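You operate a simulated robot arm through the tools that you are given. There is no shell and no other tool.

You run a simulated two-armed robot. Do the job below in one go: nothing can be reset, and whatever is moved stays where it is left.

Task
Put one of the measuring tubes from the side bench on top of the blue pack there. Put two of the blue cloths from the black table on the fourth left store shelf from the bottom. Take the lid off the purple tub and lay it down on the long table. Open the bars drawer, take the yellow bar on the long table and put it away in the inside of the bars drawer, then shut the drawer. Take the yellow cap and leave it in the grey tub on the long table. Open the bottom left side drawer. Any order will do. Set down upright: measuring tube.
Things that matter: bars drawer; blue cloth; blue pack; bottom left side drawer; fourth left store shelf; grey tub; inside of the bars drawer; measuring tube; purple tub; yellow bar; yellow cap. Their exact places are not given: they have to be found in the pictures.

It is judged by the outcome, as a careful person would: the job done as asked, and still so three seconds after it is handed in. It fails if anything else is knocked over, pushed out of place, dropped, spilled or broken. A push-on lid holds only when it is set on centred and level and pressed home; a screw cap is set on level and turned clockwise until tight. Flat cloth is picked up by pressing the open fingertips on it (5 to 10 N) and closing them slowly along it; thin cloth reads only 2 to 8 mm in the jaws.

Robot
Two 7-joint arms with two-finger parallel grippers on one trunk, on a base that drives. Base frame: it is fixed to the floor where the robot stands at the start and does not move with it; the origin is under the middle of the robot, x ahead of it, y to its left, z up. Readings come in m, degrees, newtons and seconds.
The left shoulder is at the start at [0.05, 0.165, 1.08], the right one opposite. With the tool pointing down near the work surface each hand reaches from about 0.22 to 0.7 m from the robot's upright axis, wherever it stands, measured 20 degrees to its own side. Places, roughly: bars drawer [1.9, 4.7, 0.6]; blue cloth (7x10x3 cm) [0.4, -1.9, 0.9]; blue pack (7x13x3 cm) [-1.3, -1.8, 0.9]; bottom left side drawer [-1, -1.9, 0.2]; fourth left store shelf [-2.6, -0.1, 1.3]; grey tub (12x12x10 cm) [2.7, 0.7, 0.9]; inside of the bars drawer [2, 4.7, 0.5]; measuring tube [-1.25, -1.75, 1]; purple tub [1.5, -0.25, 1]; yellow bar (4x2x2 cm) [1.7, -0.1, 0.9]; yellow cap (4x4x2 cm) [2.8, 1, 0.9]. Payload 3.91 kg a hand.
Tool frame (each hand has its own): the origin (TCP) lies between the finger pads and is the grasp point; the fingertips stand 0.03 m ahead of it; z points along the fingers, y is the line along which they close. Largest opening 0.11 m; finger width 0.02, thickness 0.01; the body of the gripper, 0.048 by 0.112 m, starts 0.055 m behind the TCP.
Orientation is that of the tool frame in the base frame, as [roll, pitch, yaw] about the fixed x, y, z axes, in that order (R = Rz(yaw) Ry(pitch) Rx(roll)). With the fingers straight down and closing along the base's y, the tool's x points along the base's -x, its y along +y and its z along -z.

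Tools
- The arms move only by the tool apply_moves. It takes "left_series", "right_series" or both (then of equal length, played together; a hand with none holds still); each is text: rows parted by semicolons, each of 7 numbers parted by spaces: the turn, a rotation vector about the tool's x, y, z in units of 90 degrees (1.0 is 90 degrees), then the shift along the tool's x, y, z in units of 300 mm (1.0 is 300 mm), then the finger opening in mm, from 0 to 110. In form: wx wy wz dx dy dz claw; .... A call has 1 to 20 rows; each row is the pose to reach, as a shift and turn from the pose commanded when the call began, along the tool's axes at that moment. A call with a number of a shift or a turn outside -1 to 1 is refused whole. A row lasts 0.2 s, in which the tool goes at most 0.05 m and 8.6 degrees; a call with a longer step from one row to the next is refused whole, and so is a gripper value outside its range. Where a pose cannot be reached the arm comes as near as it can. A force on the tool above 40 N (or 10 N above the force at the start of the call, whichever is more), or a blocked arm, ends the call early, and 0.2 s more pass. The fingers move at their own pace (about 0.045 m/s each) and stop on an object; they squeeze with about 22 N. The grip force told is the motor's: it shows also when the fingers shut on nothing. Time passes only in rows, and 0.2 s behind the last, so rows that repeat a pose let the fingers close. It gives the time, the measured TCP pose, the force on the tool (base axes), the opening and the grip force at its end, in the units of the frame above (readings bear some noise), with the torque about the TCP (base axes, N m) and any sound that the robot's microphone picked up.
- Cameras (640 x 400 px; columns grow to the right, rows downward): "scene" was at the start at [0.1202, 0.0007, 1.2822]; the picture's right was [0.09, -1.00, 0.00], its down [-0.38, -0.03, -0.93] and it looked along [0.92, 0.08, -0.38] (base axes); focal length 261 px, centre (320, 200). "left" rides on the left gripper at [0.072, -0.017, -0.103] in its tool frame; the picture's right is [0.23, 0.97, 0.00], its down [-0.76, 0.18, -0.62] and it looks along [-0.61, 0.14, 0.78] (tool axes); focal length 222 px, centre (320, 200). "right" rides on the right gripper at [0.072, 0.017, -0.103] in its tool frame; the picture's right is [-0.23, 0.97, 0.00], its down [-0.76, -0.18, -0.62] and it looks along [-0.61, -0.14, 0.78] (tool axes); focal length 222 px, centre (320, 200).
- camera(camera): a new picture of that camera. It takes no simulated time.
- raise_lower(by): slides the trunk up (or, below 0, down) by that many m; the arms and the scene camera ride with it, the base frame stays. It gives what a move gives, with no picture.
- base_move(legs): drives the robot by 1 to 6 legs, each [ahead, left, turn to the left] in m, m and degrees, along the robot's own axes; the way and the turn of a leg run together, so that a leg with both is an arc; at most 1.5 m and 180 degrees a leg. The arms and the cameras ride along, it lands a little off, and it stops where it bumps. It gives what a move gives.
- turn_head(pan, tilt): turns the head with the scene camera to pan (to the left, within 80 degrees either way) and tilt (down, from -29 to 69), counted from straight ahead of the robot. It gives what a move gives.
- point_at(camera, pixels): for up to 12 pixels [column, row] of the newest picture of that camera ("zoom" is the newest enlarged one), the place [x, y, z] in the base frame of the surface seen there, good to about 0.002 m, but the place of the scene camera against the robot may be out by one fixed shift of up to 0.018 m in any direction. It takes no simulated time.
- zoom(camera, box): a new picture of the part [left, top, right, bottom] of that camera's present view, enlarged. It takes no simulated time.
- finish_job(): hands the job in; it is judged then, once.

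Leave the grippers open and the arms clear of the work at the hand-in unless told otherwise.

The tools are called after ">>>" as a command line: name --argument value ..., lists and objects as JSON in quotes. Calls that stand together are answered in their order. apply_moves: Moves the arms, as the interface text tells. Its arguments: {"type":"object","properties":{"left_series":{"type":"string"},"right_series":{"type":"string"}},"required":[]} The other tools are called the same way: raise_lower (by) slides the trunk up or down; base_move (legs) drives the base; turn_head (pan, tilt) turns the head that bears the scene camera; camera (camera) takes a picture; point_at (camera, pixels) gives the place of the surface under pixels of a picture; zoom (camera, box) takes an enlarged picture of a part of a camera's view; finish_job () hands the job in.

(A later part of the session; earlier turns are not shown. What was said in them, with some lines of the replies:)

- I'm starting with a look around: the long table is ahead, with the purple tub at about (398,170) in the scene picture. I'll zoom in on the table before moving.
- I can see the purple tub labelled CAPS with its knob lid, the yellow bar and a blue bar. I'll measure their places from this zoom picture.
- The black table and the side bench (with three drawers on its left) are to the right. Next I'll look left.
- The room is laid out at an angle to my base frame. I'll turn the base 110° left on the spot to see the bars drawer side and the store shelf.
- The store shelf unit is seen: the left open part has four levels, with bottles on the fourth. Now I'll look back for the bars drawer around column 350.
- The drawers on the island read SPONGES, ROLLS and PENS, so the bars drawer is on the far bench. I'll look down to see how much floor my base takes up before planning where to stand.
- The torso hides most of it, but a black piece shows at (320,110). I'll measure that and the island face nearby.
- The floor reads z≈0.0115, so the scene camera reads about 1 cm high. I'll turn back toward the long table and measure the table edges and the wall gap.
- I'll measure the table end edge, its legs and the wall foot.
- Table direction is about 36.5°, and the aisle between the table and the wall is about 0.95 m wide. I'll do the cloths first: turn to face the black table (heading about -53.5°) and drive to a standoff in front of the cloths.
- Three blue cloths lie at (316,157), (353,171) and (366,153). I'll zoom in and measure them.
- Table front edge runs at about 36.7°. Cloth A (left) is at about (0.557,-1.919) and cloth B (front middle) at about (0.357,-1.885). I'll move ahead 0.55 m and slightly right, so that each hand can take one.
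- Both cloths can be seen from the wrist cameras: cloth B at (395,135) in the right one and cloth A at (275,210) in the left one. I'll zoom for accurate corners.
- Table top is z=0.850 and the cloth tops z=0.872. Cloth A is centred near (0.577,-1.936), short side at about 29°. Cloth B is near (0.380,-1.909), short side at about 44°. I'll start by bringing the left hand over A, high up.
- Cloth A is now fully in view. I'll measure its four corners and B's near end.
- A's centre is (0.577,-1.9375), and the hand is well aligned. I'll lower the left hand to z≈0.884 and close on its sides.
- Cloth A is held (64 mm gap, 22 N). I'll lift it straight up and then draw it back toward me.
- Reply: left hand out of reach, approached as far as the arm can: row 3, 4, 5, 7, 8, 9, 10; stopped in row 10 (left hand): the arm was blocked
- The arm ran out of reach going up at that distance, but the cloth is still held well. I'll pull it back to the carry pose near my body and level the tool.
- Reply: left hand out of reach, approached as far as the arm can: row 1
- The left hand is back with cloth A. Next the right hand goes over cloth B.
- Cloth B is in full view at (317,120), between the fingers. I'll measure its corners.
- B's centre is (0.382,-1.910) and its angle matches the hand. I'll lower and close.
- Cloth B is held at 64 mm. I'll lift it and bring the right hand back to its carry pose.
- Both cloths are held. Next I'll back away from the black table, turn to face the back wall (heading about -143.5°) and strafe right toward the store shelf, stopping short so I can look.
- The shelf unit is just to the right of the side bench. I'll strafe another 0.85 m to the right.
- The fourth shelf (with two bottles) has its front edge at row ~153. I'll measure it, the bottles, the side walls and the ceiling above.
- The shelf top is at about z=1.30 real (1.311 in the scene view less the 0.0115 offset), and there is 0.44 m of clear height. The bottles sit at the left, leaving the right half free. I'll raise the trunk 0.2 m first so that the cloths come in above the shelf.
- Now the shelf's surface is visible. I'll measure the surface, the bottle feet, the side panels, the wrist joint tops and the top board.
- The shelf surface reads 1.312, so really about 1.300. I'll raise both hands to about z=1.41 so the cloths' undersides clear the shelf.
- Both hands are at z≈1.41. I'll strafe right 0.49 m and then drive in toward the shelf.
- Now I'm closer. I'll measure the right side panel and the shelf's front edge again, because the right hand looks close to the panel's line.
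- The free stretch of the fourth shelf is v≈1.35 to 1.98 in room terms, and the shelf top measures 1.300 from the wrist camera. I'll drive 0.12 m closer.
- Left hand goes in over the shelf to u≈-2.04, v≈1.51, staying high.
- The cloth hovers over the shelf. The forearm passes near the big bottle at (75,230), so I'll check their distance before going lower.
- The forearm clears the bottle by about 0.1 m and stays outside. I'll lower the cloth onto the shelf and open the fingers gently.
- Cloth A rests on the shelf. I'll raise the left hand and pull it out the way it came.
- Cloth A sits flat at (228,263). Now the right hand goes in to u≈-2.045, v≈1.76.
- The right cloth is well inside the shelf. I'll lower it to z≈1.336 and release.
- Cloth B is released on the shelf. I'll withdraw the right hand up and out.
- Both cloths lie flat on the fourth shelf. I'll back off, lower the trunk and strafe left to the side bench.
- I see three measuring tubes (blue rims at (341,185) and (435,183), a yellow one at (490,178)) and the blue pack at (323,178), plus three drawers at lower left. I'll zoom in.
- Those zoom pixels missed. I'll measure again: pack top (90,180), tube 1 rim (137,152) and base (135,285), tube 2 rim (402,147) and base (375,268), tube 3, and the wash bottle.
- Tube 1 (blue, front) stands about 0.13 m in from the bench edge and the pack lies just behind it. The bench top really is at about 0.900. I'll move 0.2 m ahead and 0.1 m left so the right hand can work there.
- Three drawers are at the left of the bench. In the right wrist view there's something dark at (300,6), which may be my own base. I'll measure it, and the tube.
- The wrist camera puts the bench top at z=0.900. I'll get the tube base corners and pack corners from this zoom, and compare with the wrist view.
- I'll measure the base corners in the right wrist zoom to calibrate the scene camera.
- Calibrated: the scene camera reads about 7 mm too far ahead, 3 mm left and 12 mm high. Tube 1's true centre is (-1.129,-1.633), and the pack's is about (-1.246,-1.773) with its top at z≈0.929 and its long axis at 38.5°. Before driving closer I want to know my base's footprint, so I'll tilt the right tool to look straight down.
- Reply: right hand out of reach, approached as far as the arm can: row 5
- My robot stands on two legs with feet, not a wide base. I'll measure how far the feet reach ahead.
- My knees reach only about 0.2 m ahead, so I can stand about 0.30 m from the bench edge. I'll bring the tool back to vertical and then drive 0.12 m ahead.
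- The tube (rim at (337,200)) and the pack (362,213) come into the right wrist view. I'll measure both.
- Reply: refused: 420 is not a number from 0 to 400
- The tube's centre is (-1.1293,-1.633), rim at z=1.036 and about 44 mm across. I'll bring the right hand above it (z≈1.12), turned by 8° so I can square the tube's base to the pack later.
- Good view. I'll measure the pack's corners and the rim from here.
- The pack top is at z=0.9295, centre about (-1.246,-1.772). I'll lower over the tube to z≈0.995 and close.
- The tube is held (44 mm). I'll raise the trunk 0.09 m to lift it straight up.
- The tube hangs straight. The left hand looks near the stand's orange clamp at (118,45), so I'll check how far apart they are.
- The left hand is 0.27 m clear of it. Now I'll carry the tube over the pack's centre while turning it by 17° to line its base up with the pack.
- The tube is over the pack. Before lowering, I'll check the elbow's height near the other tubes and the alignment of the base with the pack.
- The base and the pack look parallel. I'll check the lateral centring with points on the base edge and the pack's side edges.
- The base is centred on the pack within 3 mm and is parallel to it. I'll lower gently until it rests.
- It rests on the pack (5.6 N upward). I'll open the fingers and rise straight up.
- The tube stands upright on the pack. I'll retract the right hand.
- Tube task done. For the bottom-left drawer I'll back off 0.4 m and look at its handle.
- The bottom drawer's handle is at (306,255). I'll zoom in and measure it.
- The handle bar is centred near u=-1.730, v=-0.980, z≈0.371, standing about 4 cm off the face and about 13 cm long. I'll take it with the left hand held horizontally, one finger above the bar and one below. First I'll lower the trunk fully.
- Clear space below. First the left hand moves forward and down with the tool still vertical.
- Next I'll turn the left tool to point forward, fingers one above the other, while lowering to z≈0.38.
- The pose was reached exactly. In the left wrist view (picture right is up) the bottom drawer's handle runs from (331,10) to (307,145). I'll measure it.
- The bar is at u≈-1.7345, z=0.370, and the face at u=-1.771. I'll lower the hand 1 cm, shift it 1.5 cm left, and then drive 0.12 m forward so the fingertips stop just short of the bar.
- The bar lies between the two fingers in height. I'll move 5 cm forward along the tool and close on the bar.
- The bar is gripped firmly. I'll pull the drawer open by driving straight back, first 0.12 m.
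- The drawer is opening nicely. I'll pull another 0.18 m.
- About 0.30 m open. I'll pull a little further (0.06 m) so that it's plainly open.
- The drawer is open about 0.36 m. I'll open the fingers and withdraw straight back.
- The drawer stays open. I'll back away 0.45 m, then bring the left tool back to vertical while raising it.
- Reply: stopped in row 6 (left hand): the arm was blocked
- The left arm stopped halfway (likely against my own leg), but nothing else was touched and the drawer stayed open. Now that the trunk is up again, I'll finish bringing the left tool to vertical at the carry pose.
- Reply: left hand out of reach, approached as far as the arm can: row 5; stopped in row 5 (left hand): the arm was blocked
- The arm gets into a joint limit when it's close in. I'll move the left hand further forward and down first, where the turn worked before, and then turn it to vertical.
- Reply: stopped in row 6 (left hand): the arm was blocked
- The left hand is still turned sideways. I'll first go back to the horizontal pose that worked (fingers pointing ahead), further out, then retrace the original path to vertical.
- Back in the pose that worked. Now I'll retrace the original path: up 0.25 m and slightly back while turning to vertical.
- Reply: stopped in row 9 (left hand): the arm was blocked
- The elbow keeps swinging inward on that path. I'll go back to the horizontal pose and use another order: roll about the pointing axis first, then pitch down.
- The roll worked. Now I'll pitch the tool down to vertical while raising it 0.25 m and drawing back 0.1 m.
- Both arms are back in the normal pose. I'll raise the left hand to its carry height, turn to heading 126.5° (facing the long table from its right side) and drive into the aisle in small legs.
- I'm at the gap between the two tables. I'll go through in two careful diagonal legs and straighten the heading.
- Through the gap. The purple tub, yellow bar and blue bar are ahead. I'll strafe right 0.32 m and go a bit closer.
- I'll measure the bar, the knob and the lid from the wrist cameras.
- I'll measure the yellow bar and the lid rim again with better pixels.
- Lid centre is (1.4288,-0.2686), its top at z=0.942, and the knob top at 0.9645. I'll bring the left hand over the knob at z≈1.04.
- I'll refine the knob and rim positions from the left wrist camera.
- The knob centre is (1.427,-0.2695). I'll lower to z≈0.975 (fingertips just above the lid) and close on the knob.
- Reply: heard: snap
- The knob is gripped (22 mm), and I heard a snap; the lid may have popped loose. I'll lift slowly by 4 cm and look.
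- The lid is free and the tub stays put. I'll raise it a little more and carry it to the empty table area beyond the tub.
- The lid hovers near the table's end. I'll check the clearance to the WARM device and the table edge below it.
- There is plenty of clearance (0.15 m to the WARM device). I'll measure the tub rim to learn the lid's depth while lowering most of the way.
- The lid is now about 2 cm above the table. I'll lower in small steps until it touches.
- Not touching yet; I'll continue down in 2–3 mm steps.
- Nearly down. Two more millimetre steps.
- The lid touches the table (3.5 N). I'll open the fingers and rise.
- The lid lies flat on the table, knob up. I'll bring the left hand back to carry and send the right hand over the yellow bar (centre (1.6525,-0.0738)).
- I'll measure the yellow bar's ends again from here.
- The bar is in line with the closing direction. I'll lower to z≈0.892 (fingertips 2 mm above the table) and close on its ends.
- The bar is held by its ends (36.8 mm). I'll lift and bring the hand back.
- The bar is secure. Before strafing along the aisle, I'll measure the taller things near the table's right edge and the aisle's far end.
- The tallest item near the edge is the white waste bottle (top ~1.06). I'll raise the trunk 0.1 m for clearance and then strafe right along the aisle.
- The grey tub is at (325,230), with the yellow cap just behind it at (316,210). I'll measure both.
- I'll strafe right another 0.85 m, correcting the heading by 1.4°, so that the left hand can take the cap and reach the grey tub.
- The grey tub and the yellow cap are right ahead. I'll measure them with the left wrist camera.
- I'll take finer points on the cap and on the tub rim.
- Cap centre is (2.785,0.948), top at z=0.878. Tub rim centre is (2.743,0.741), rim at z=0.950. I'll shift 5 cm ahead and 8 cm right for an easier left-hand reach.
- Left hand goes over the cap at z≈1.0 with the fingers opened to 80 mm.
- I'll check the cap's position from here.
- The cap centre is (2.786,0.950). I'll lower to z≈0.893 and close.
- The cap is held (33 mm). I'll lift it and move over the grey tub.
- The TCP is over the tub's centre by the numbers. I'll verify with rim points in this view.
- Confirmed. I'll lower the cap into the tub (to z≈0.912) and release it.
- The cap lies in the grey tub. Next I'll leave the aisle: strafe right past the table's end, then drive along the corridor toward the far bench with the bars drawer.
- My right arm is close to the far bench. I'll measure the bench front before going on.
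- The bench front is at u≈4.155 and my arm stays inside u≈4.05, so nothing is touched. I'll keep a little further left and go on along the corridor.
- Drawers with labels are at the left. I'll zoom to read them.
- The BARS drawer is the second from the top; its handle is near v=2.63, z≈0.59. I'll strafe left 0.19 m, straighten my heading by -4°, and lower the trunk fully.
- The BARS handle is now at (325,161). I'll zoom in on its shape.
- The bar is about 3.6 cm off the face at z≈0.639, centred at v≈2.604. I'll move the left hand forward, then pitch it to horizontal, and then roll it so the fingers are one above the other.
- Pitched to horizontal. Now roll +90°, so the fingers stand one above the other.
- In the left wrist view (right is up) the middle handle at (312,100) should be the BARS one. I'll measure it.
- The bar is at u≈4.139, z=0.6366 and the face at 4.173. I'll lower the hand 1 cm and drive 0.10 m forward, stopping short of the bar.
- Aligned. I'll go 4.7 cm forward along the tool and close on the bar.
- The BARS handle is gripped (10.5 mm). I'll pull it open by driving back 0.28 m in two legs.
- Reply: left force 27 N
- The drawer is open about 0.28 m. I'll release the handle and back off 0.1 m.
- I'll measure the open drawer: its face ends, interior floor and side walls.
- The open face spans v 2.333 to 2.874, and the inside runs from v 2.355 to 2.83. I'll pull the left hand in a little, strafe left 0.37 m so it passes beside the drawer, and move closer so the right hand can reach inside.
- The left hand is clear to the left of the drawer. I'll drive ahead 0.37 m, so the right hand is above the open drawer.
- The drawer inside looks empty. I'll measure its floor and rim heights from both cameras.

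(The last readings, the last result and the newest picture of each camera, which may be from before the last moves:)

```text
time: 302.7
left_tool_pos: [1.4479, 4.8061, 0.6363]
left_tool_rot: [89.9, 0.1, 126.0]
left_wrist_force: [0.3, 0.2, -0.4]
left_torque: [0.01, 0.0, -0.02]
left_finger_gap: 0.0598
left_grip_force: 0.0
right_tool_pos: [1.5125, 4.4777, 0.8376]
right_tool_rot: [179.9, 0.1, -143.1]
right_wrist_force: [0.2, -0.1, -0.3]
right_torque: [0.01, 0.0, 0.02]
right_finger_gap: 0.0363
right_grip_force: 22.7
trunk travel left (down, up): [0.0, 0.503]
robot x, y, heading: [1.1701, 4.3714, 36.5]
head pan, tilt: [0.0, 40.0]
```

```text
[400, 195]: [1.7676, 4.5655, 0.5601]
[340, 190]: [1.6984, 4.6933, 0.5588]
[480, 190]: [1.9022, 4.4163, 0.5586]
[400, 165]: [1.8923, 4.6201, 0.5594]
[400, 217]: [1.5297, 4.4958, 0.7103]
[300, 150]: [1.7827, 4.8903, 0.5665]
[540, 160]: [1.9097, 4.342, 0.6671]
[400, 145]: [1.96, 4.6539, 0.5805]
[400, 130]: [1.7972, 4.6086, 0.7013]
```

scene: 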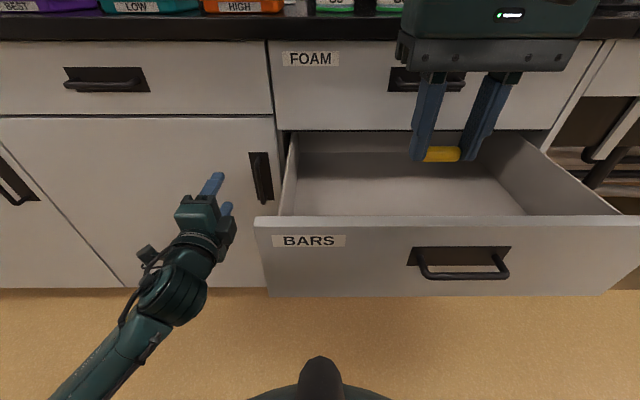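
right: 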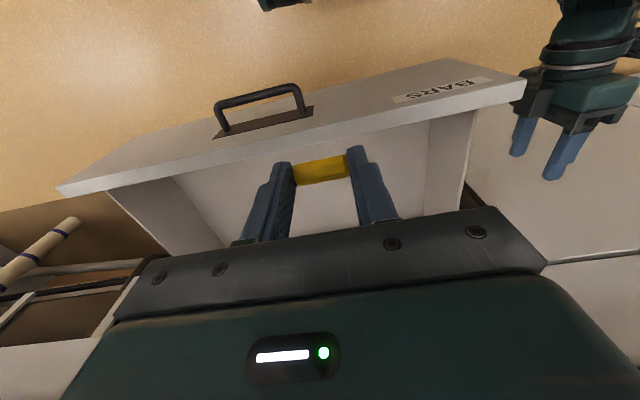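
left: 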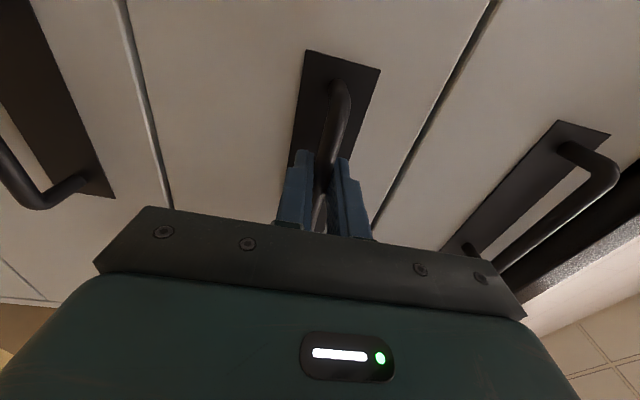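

The drawer floor is at z=0.548 and its front rim at 0.697. I'll raise the trunk 0.15 m so my forearm stays well above the rim, then move the right hand forward over the inside.

>>> raise_lower --by 0.15

>>> apply_moves --right_series "0 0 0 -0.14 0 0 20; 0 0 0 -0.28 0 0 20; 0 0 0 -0.41 0 0 20; 0 0 0 -0.53 0 0 20; 0 0 0 -0.53 0 0.12 20; 0 0 0 -0.53 0 0.26 20; 0 0 0 -0.53 0 0.4 20; 0 0 0 -0.53 0 0.54 20"

>>> camera --camera "scene"

>>> camera --camera "right"

```text
time: 304.5
left_tool_pos: [1.4475, 4.8055, 0.786]
left_tool_rot: [90.0, 0.1, 126.0]
left_wrist_force: [0.4, 0.2, 0.2]
left_torque: [0.0, -0.03, -0.02]
left_finger_gap: 0.0598
left_grip_force: 0.0
right_tool_pos: [1.5124, 4.4779, 0.9876]
right_tool_rot: [180.0, 0.1, -143.2]
right_wrist_force: [-0.5, 0.3, -0.4]
right_torque: [-0.01, 0.03, 0.05]
right_finger_gap: 0.0365
right_grip_force: 21.9
trunk travel left (down, up): [-0.15, 0.353]
robot x, y, heading: [1.172, 4.3694, 36.6]
head pan, tilt: [0.0, 40.0]
```

```text
time: 306.3
left_tool_pos: [1.4475, 4.8047, 0.7863]
left_tool_rot: [90.0, 0.2, 126.0]
left_wrist_force: [0.6, 0.7, -0.3]
left_torque: [0.0, 0.0, 0.01]
left_finger_gap: 0.0603
left_grip_force: 0.0
right_tool_pos: [1.642, 4.5756, 0.8257]
right_tool_rot: [179.9, 0.1, -143.2]
right_wrist_force: [0.0, 0.3, 0.0]
right_torque: [-0.01, 0.02, -0.01]
right_finger_gap: 0.0364
right_grip_force: 22.1
trunk travel left (down, up): [-0.15, 0.353]
robot x, y, heading: [1.1685, 4.372, 36.6]
head pan, tilt: [0.0, 40.0]
```

```text
taken
```

scene: 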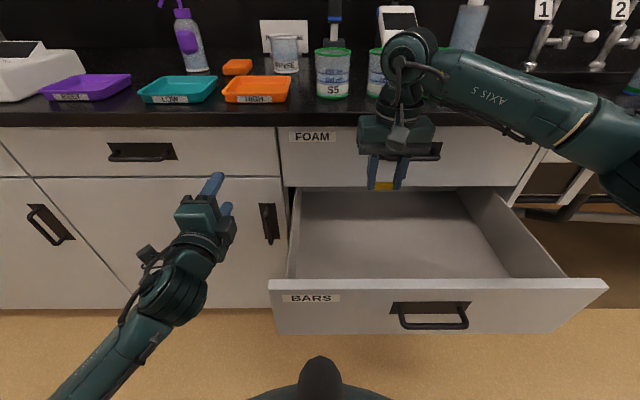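

```text
taken
```

right: 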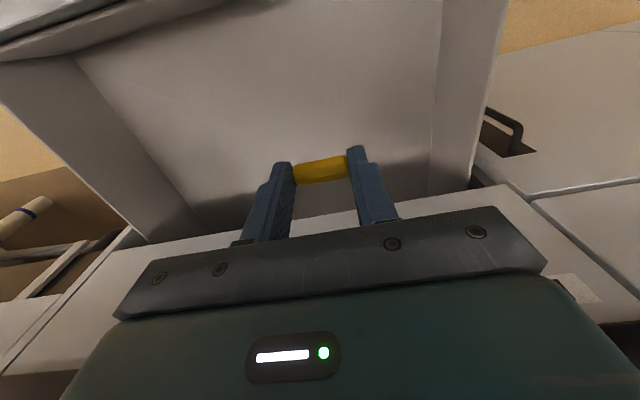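

The right hand is above the inside of the drawer and the forearm is well clear. I'll lower it to z≈0.60.

>>> apply_moves --right_series "0 0 0 0 0 0.15 20; 0 0 0 0 0 0.3 20; 0 0 0 0 0 0.45 20; 0 0 0 0 0 0.6 20; 0 0 0 0 0 0.72 20; 0 0 0 0 0 0.77 20; 0 0 0 0 0 0.79 20; 0 0 0 0 0 0.79 20"

>>> camera --camera "scene"

>>> camera --camera "right"

```text
time: 308.1
left_tool_pos: [1.4472, 4.8058, 0.7874]
left_tool_rot: [90.1, 0.1, 126.0]
left_wrist_force: [-0.6, 0.0, 0.1]
left_torque: [0.02, 0.02, -0.02]
left_finger_gap: 0.0602
left_grip_force: 0.0
right_tool_pos: [1.6399, 4.5728, 0.5887]
right_tool_rot: [-180.0, 0.1, -143.2]
right_wrist_force: [-0.1, 0.4, 0.2]
right_torque: [-0.04, -0.02, 0.01]
right_finger_gap: 0.0363
right_grip_force: 22.2
trunk travel left (down, up): [-0.15, 0.353]
robot x, y, heading: [1.1696, 4.372, 36.7]
head pan, tilt: [0.0, 40.0]
```

```text
taken
```

scene: 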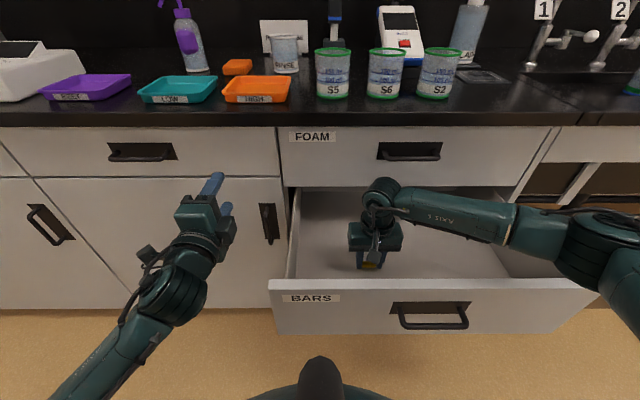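

```text
taken
```

right: 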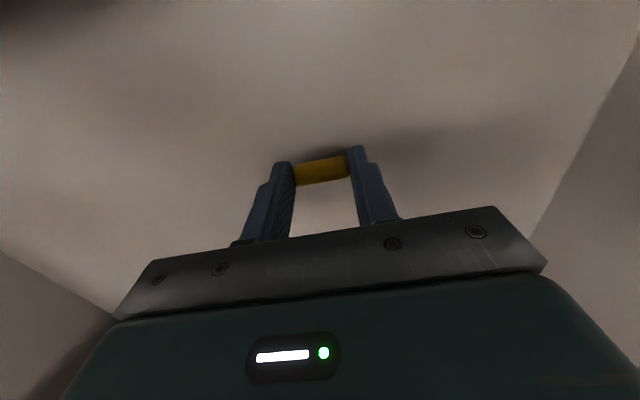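

The bar is a few millimetres above the drawer floor. I'll lower 4 mm more, open the fingers, then rise.

>>> apply_moves --right_series "0 0 0 0 0 0.008 20; 0 0 0 0 0 0.013 20; 0 0 0 0 0 0.013 36; 0 0 0 0 0 0.013 48; 0 0 0 0 0 0.013 60; 0 0 0 0 0 0.013 60"

>>> camera --camera "right"

```text
time: 309.5
left_tool_pos: [1.4479, 4.8056, 0.7863]
left_tool_rot: [90.0, 0.1, 125.9]
left_wrist_force: [-0.3, 0.6, -0.2]
left_torque: [0.01, 0.02, 0.0]
left_finger_gap: 0.0601
left_grip_force: 0.0
right_tool_pos: [1.6407, 4.573, 0.5856]
right_tool_rot: [179.9, 0.1, -143.1]
right_wrist_force: [0.4, 0.4, -0.7]
right_torque: [0.02, 0.0, 0.01]
right_finger_gap: 0.0599
right_grip_force: 0.0
trunk travel left (down, up): [-0.15, 0.353]
robot x, y, heading: [1.1692, 4.3699, 36.5]
head pan, tilt: [0.0, 40.0]
```

```text
taken
```

right: 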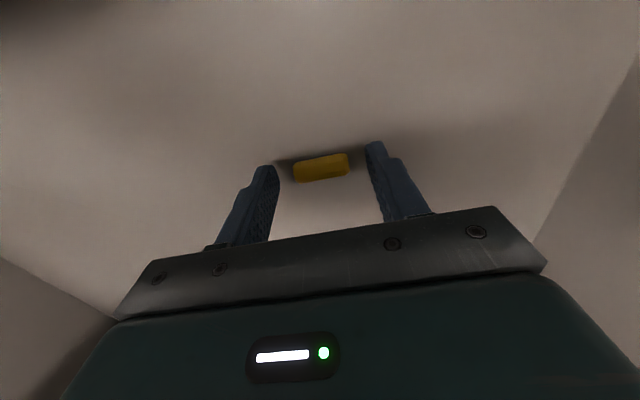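

The bar lies on the drawer floor. I'll raise the right hand straight up and pull it back.

>>> apply_moves --right_series "0 0 0 0 0 -0.15 60; 0 0 0 0 0 -0.3 60; 0 0 0 0 0 -0.45 60; 0 0 0 0 0 -0.6 60; 0 0 0 0 0 -0.75 60; 0 0 0 0 0 -0.9 60; 0 0 0 0 0 -1.0 60"

>>> apply_moves --right_series "0 0 0 0.1 0 -0.1 60; 0 0 0 0.24 0 -0.15 60; 0 0 0 0.38 0 -0.2 60; 0 0 0 0.52 0 -0.25 60; 0 0 0 0.6 0 -0.25 60"

>>> camera --camera "scene"

```text
time: 311.1
left_tool_pos: [1.4489, 4.8045, 0.7857]
left_tool_rot: [90.0, 0.0, 125.9]
left_wrist_force: [-0.3, 0.2, 0.2]
left_torque: [0.01, -0.01, 0.02]
left_finger_gap: 0.0599
left_grip_force: 0.0
right_tool_pos: [1.6394, 4.571, 0.884]
right_tool_rot: [-180.0, 0.1, -143.1]
right_wrist_force: [-0.2, -0.3, -0.1]
right_torque: [-0.02, 0.02, -0.02]
right_finger_gap: 0.06
right_grip_force: 0.1
trunk travel left (down, up): [-0.15, 0.353]
robot x, y, heading: [1.1702, 4.3712, 36.7]
head pan, tilt: [0.0, 40.0]
```

```text
time: 312.3
left_tool_pos: [1.4477, 4.8051, 0.7869]
left_tool_rot: [90.0, 0.0, 126.0]
left_wrist_force: [-0.4, 0.0, 0.1]
left_torque: [0.03, -0.03, -0.02]
left_finger_gap: 0.06
left_grip_force: 0.0
right_tool_pos: [1.4947, 4.4647, 0.9591]
right_tool_rot: [-180.0, 0.0, -143.1]
right_wrist_force: [-0.3, -0.5, -0.2]
right_torque: [0.03, 0.02, 0.0]
right_finger_gap: 0.06
right_grip_force: 0.0
trunk travel left (down, up): [-0.15, 0.353]
robot x, y, heading: [1.1707, 4.3743, 36.5]
head pan, tilt: [0.0, 40.0]
```

```text
taken
```

scene: 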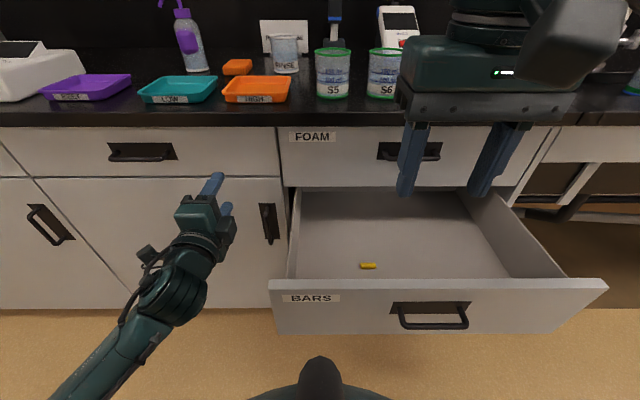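

The yellow bar lies inside the drawer at (368,266). Next: back off, lower the trunk, and bring the left hand in front of the drawer face to push it shut.

>>> base_move --legs '[[-0.4, 0, 0], [0, -0.28, 0]]'

>>> raise_lower --by -0.15

>>> apply_moves --left_series "0 0 0 0 0 0 30; 0 0 0 0 0 0 0; 0 0 0 0 0 0 0; 0 0 0 0 0 0 0"

>>> camera --camera "scene"

>>> camera --camera "left"

```text
time: 317.4
left_tool_pos: [1.305, 4.3338, 0.7876]
left_tool_rot: [90.0, 0.0, 124.8]
left_wrist_force: [0.4, 0.7, -0.1]
left_torque: [-0.02, -0.02, -0.04]
left_finger_gap: 0.0598
left_grip_force: 0.0
right_tool_pos: [1.3437, 3.9924, 0.9606]
right_tool_rot: [179.9, 0.1, -144.3]
right_wrist_force: [-0.1, 0.0, 0.4]
right_torque: [-0.02, -0.02, -0.01]
right_finger_gap: 0.06
right_grip_force: 0.1
trunk travel left (down, up): [-0.15, 0.353]
robot x, y, heading: [1.0176, 3.9039, 35.4]
head pan, tilt: [0.0, 40.0]
```

```text
time: 319.2
left_tool_pos: [1.3044, 4.3336, 0.6362]
left_tool_rot: [90.0, 0.1, 124.8]
left_wrist_force: [0.7, -0.3, 0.9]
left_torque: [0.05, 0.01, -0.02]
left_finger_gap: 0.0599
left_grip_force: 0.1
right_tool_pos: [1.3438, 3.9938, 0.8092]
right_tool_rot: [179.9, 0.1, -144.3]
right_wrist_force: [-0.9, -0.9, 0.1]
right_torque: [-0.03, -0.04, 0.02]
right_finger_gap: 0.0601
right_grip_force: 0.1
trunk travel left (down, up): [0.0, 0.503]
robot x, y, heading: [1.0193, 3.906, 35.3]
head pan, tilt: [0.0, 40.0]
```

```text
time: 320.2
left_tool_pos: [1.3045, 4.3334, 0.636]
left_tool_rot: [90.0, 0.1, 124.8]
left_wrist_force: [-0.1, -0.1, -0.2]
left_torque: [-0.03, -0.01, 0.06]
left_finger_gap: 0.0
left_grip_force: 21.7
right_tool_pos: [1.3447, 3.9929, 0.8084]
right_tool_rot: [179.9, 0.1, -144.4]
right_wrist_force: [-0.3, 0.0, 0.6]
right_torque: [0.0, 0.02, 0.02]
right_finger_gap: 0.0601
right_grip_force: 0.1
trunk travel left (down, up): [0.0, 0.503]
robot x, y, heading: [1.0166, 3.907, 35.3]
head pan, tilt: [0.0, 40.0]
```

```text
taken
```

scene: 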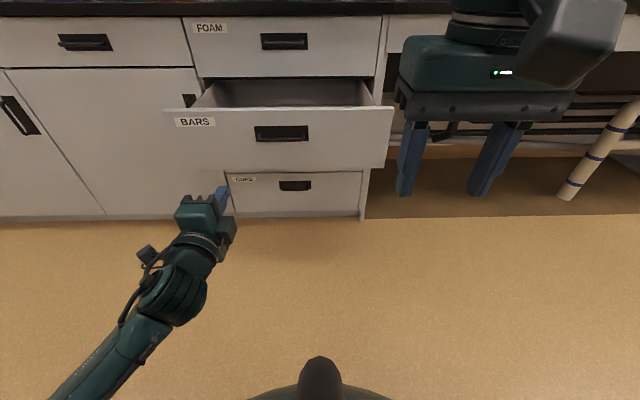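

```text
taken
```

left: 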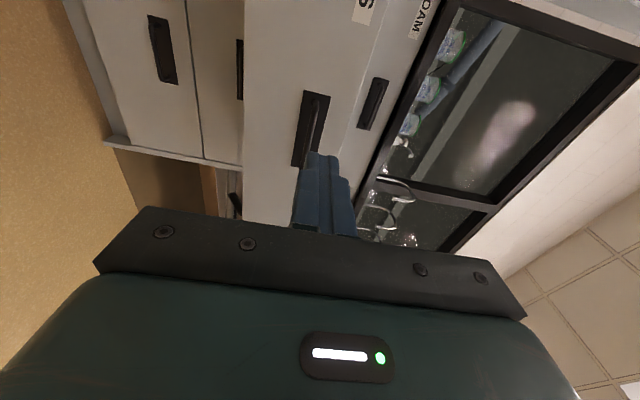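

I'll correct the heading by 1.2°, shift 3 cm left (beside the handle) and move forward 0.2 m to just short of the face.

>>> base_move --legs '[[0.2, 0.03, 1.2]]'

>>> camera --camera "left"

>>> camera --camera "scene"

```text
time: 321.8
left_tool_pos: [1.4372, 4.4758, 0.637]
left_tool_rot: [90.0, 0.1, 125.5]
left_wrist_force: [-0.5, 0.4, 0.0]
left_torque: [0.01, 0.03, 0.01]
left_finger_gap: 0.0
left_grip_force: 22.3
right_tool_pos: [1.481, 4.1346, 0.8106]
right_tool_rot: [179.8, 0.1, -143.6]
right_wrist_force: [-0.1, -0.3, 0.2]
right_torque: [0.0, -0.03, -0.01]
right_finger_gap: 0.06
right_grip_force: 0.1
trunk travel left (down, up): [0.0, 0.503]
robot x, y, heading: [1.1597, 4.0402, 36.1]
head pan, tilt: [0.0, 40.0]
```

```text
taken
```

left: 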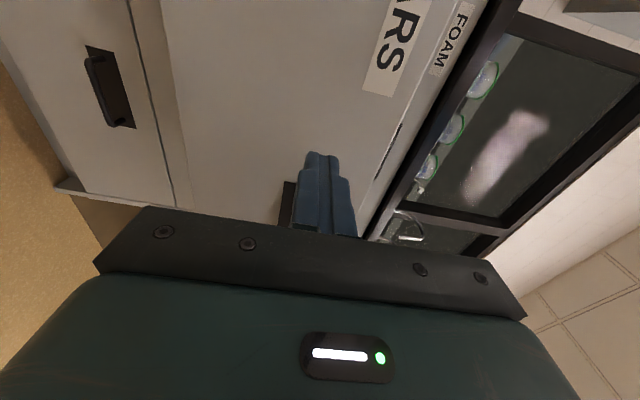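

```text
taken
```

scene: 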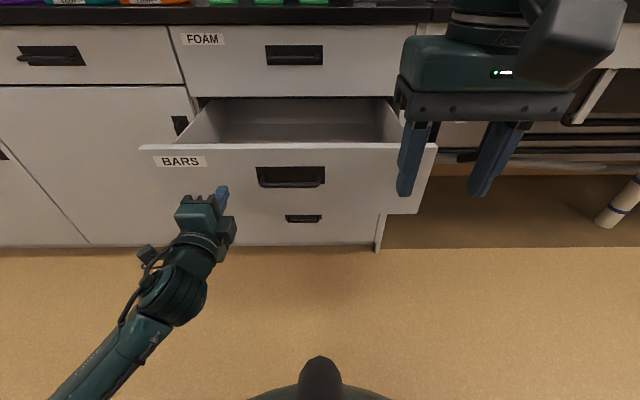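

The fingertips are about 3.5 cm from the face, beside the handle. I'll drive forward 0.27 m, pushing the drawer most of the way in.

>>> base_move --legs '[[0.27, 0, 0]]'

>>> camera --camera "scene"

```text
time: 323.7
left_tool_pos: [1.6552, 4.6324, 0.6366]
left_tool_rot: [90.0, 0.1, 125.4]
left_wrist_force: [0.5, -0.1, 0.7]
left_torque: [-0.01, 0.02, -0.03]
left_finger_gap: 0.0
left_grip_force: 21.9
right_tool_pos: [1.6994, 4.2925, 0.8091]
right_tool_rot: [180.0, 0.1, -143.7]
right_wrist_force: [-0.1, 0.7, -0.2]
right_torque: [-0.05, 0.02, 0.03]
right_finger_gap: 0.0602
right_grip_force: 0.1
trunk travel left (down, up): [0.0, 0.503]
robot x, y, heading: [1.3772, 4.2018, 35.6]
head pan, tilt: [0.0, 40.0]
```

```text
taken
```

scene: 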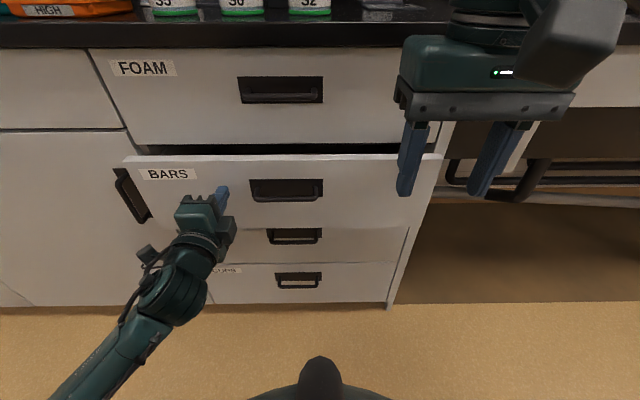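

About 5 cm remain. I'll push the rest with the arm in small steps.

>>> apply_moves --left_series "0 0 0 0 0 0.04 0; 0 0 0 0 0 0.08 0; 0 0 0 0 0 0.12 0; 0 0 0 0 0 0.16 0; 0 0 0 0 0 0.19 0; 0 0 0 0 0 0.2 0"

>>> camera --camera "scene"

```text
time: 325.1
left_tool_pos: [1.7003, 4.664, 0.6374]
left_tool_rot: [90.2, 0.1, 125.5]
left_wrist_force: [-9.1, -4.2, 2.6]
left_torque: [0.01, -0.1, 0.17]
left_finger_gap: 0.0
left_grip_force: 21.9
right_tool_pos: [1.6981, 4.293, 0.8103]
right_tool_rot: [179.8, 0.2, -143.6]
right_wrist_force: [-0.4, 0.3, -0.4]
right_torque: [0.03, -0.02, 0.02]
right_finger_gap: 0.0598
right_grip_force: 0.1
trunk travel left (down, up): [0.0, 0.503]
robot x, y, heading: [1.3744, 4.1974, 36.2]
head pan, tilt: [0.0, 40.0]
stopped in row 6 (left hand): the force on the tool passed its limit at 42 N (the readings are from after the stop); the commanded pose is now the measured one
```

```text
taken
```

scene: 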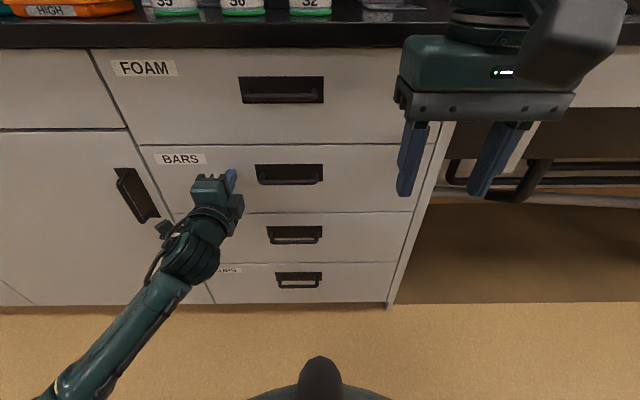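

The drawer has reached its stop and looks flush. I'll check by measuring its face against the neighbours.

>>> zoom --camera "scene" --box '[120, 50, 460, 310]'

>>> point_at --camera "scene" --pixels '[[350, 190], [350, 165], [340, 130], [350, 240], [380, 170], [380, 240], [370, 120], [220, 130]]'

```text
1.54 times, centred on (290, 180) of scene
```

zoom: 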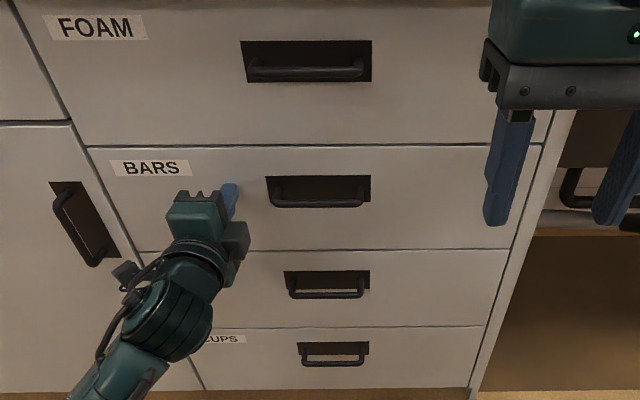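

```text
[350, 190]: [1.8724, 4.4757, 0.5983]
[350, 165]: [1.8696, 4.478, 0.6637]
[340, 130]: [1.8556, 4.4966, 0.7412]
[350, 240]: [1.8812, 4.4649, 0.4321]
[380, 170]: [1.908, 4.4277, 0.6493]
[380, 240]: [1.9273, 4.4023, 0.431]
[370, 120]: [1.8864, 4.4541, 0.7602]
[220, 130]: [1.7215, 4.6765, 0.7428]
```

The BARS drawer face is flush with its neighbours (u≈4.168 for all). I'll back away 0.4 m, then open both grippers.

>>> base_move --legs '[[-0.4, 0, 0]]'

>>> apply_moves --left_series "0 0 0 0 0 0 50; 0 0 0 0 0 0 80; 0 0 0 0 0 0 110; 0 0 0 0 0 0 110; 0 0 0 0 0 0 110; 0 0 0 0 0 0 110" --right_series "0 0 0 0 0 0 80; 0 0 0 0 0 0 100; 0 0 0 0 0 0 110; 0 0 0 0 0 0 110; 0 0 0 0 0 0 110; 0 0 0 0 0 0 110"

>>> camera --camera "scene"

```text
time: 327.6
left_tool_pos: [1.3749, 4.431, 0.6351]
left_tool_rot: [90.2, 0.0, 125.7]
left_wrist_force: [0.1, -0.6, -0.3]
left_torque: [0.02, -0.03, -0.01]
left_finger_gap: 0.0
left_grip_force: 22.1
right_tool_pos: [1.3758, 4.0575, 0.8091]
right_tool_rot: [179.9, 0.0, -143.4]
right_wrist_force: [-0.1, -0.1, -0.7]
right_torque: [0.02, 0.04, 0.0]
right_finger_gap: 0.0598
right_grip_force: 0.1
trunk travel left (down, up): [0.0, 0.503]
robot x, y, heading: [1.0507, 3.964, 36.1]
head pan, tilt: [0.0, 40.0]
```

```text
time: 329.0
left_tool_pos: [1.3758, 4.4304, 0.6354]
left_tool_rot: [90.2, 0.0, 125.8]
left_wrist_force: [-1.0, 0.6, -0.1]
left_torque: [-0.02, 0.0, 0.0]
left_finger_gap: 0.11
left_grip_force: 0.1
right_tool_pos: [1.3756, 4.0578, 0.809]
right_tool_rot: [179.8, 0.0, -143.4]
right_wrist_force: [0.0, 0.0, -0.2]
right_torque: [-0.01, 0.01, -0.04]
right_finger_gap: 0.1098
right_grip_force: 0.1
trunk travel left (down, up): [0.0, 0.503]
robot x, y, heading: [1.0486, 3.9655, 36.1]
head pan, tilt: [0.0, 40.0]
```

```text
taken
```

scene: 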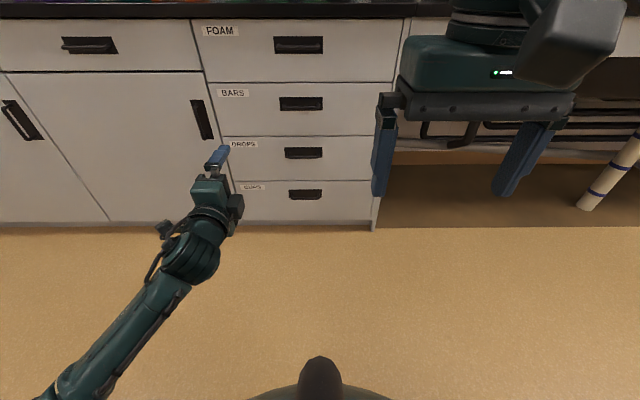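

Everything asked has been done and checked in pictures:
- **Measuring tube:** it stands upright on the blue pack.
- **Cloths:** two blue cloths lie on the fourth left store shelf.
- **Purple tub:** the lid is off and laid flat on the long table.
- **Yellow bar:** it is inside the bars drawer, which is shut.
- **Yellow cap:** it is in the grey tub.
- **Bottom left side drawer:** it is open.

Both grippers are open and the arms are clear, so I'm handing the job in.

>>> finish_job

```text
The job is handed in.
```

I did all six parts of the job and handed it in. I don't have the result of the judging. I checked each part in a picture as I finished it, but didn't go back for a last look at the earlier ones.

- **Measuring tube:** one blue-rimmed tube from the side bench stands upright on the blue pack.
- **Blue cloths:** two lie flat on the fourth left store shelf, on the right half, clear of the bottles. The third is still on the black table.
- **Purple tub:** the lid is off and lies flat, knob up, on the long table just beyond the tub. I heard a snap as I gripped the knob. The lid then lifted off cleanly and the tub stayed in place.
- **Yellow bar:** it is on the floor of the bars drawer. The drawer is shut, level with the drawers above and below it.
- **Yellow cap:** it is in the grey tub on the long table.
- **Bottom left side drawer:** it is open about 36 cm.

I saw nothing else knocked over, moved or dropped. The left arm stopped short a few times while I was folding it back after opening the side drawer, but no picture showed it touching anything in the room. I finished with both grippers open and both arms clear of the work.
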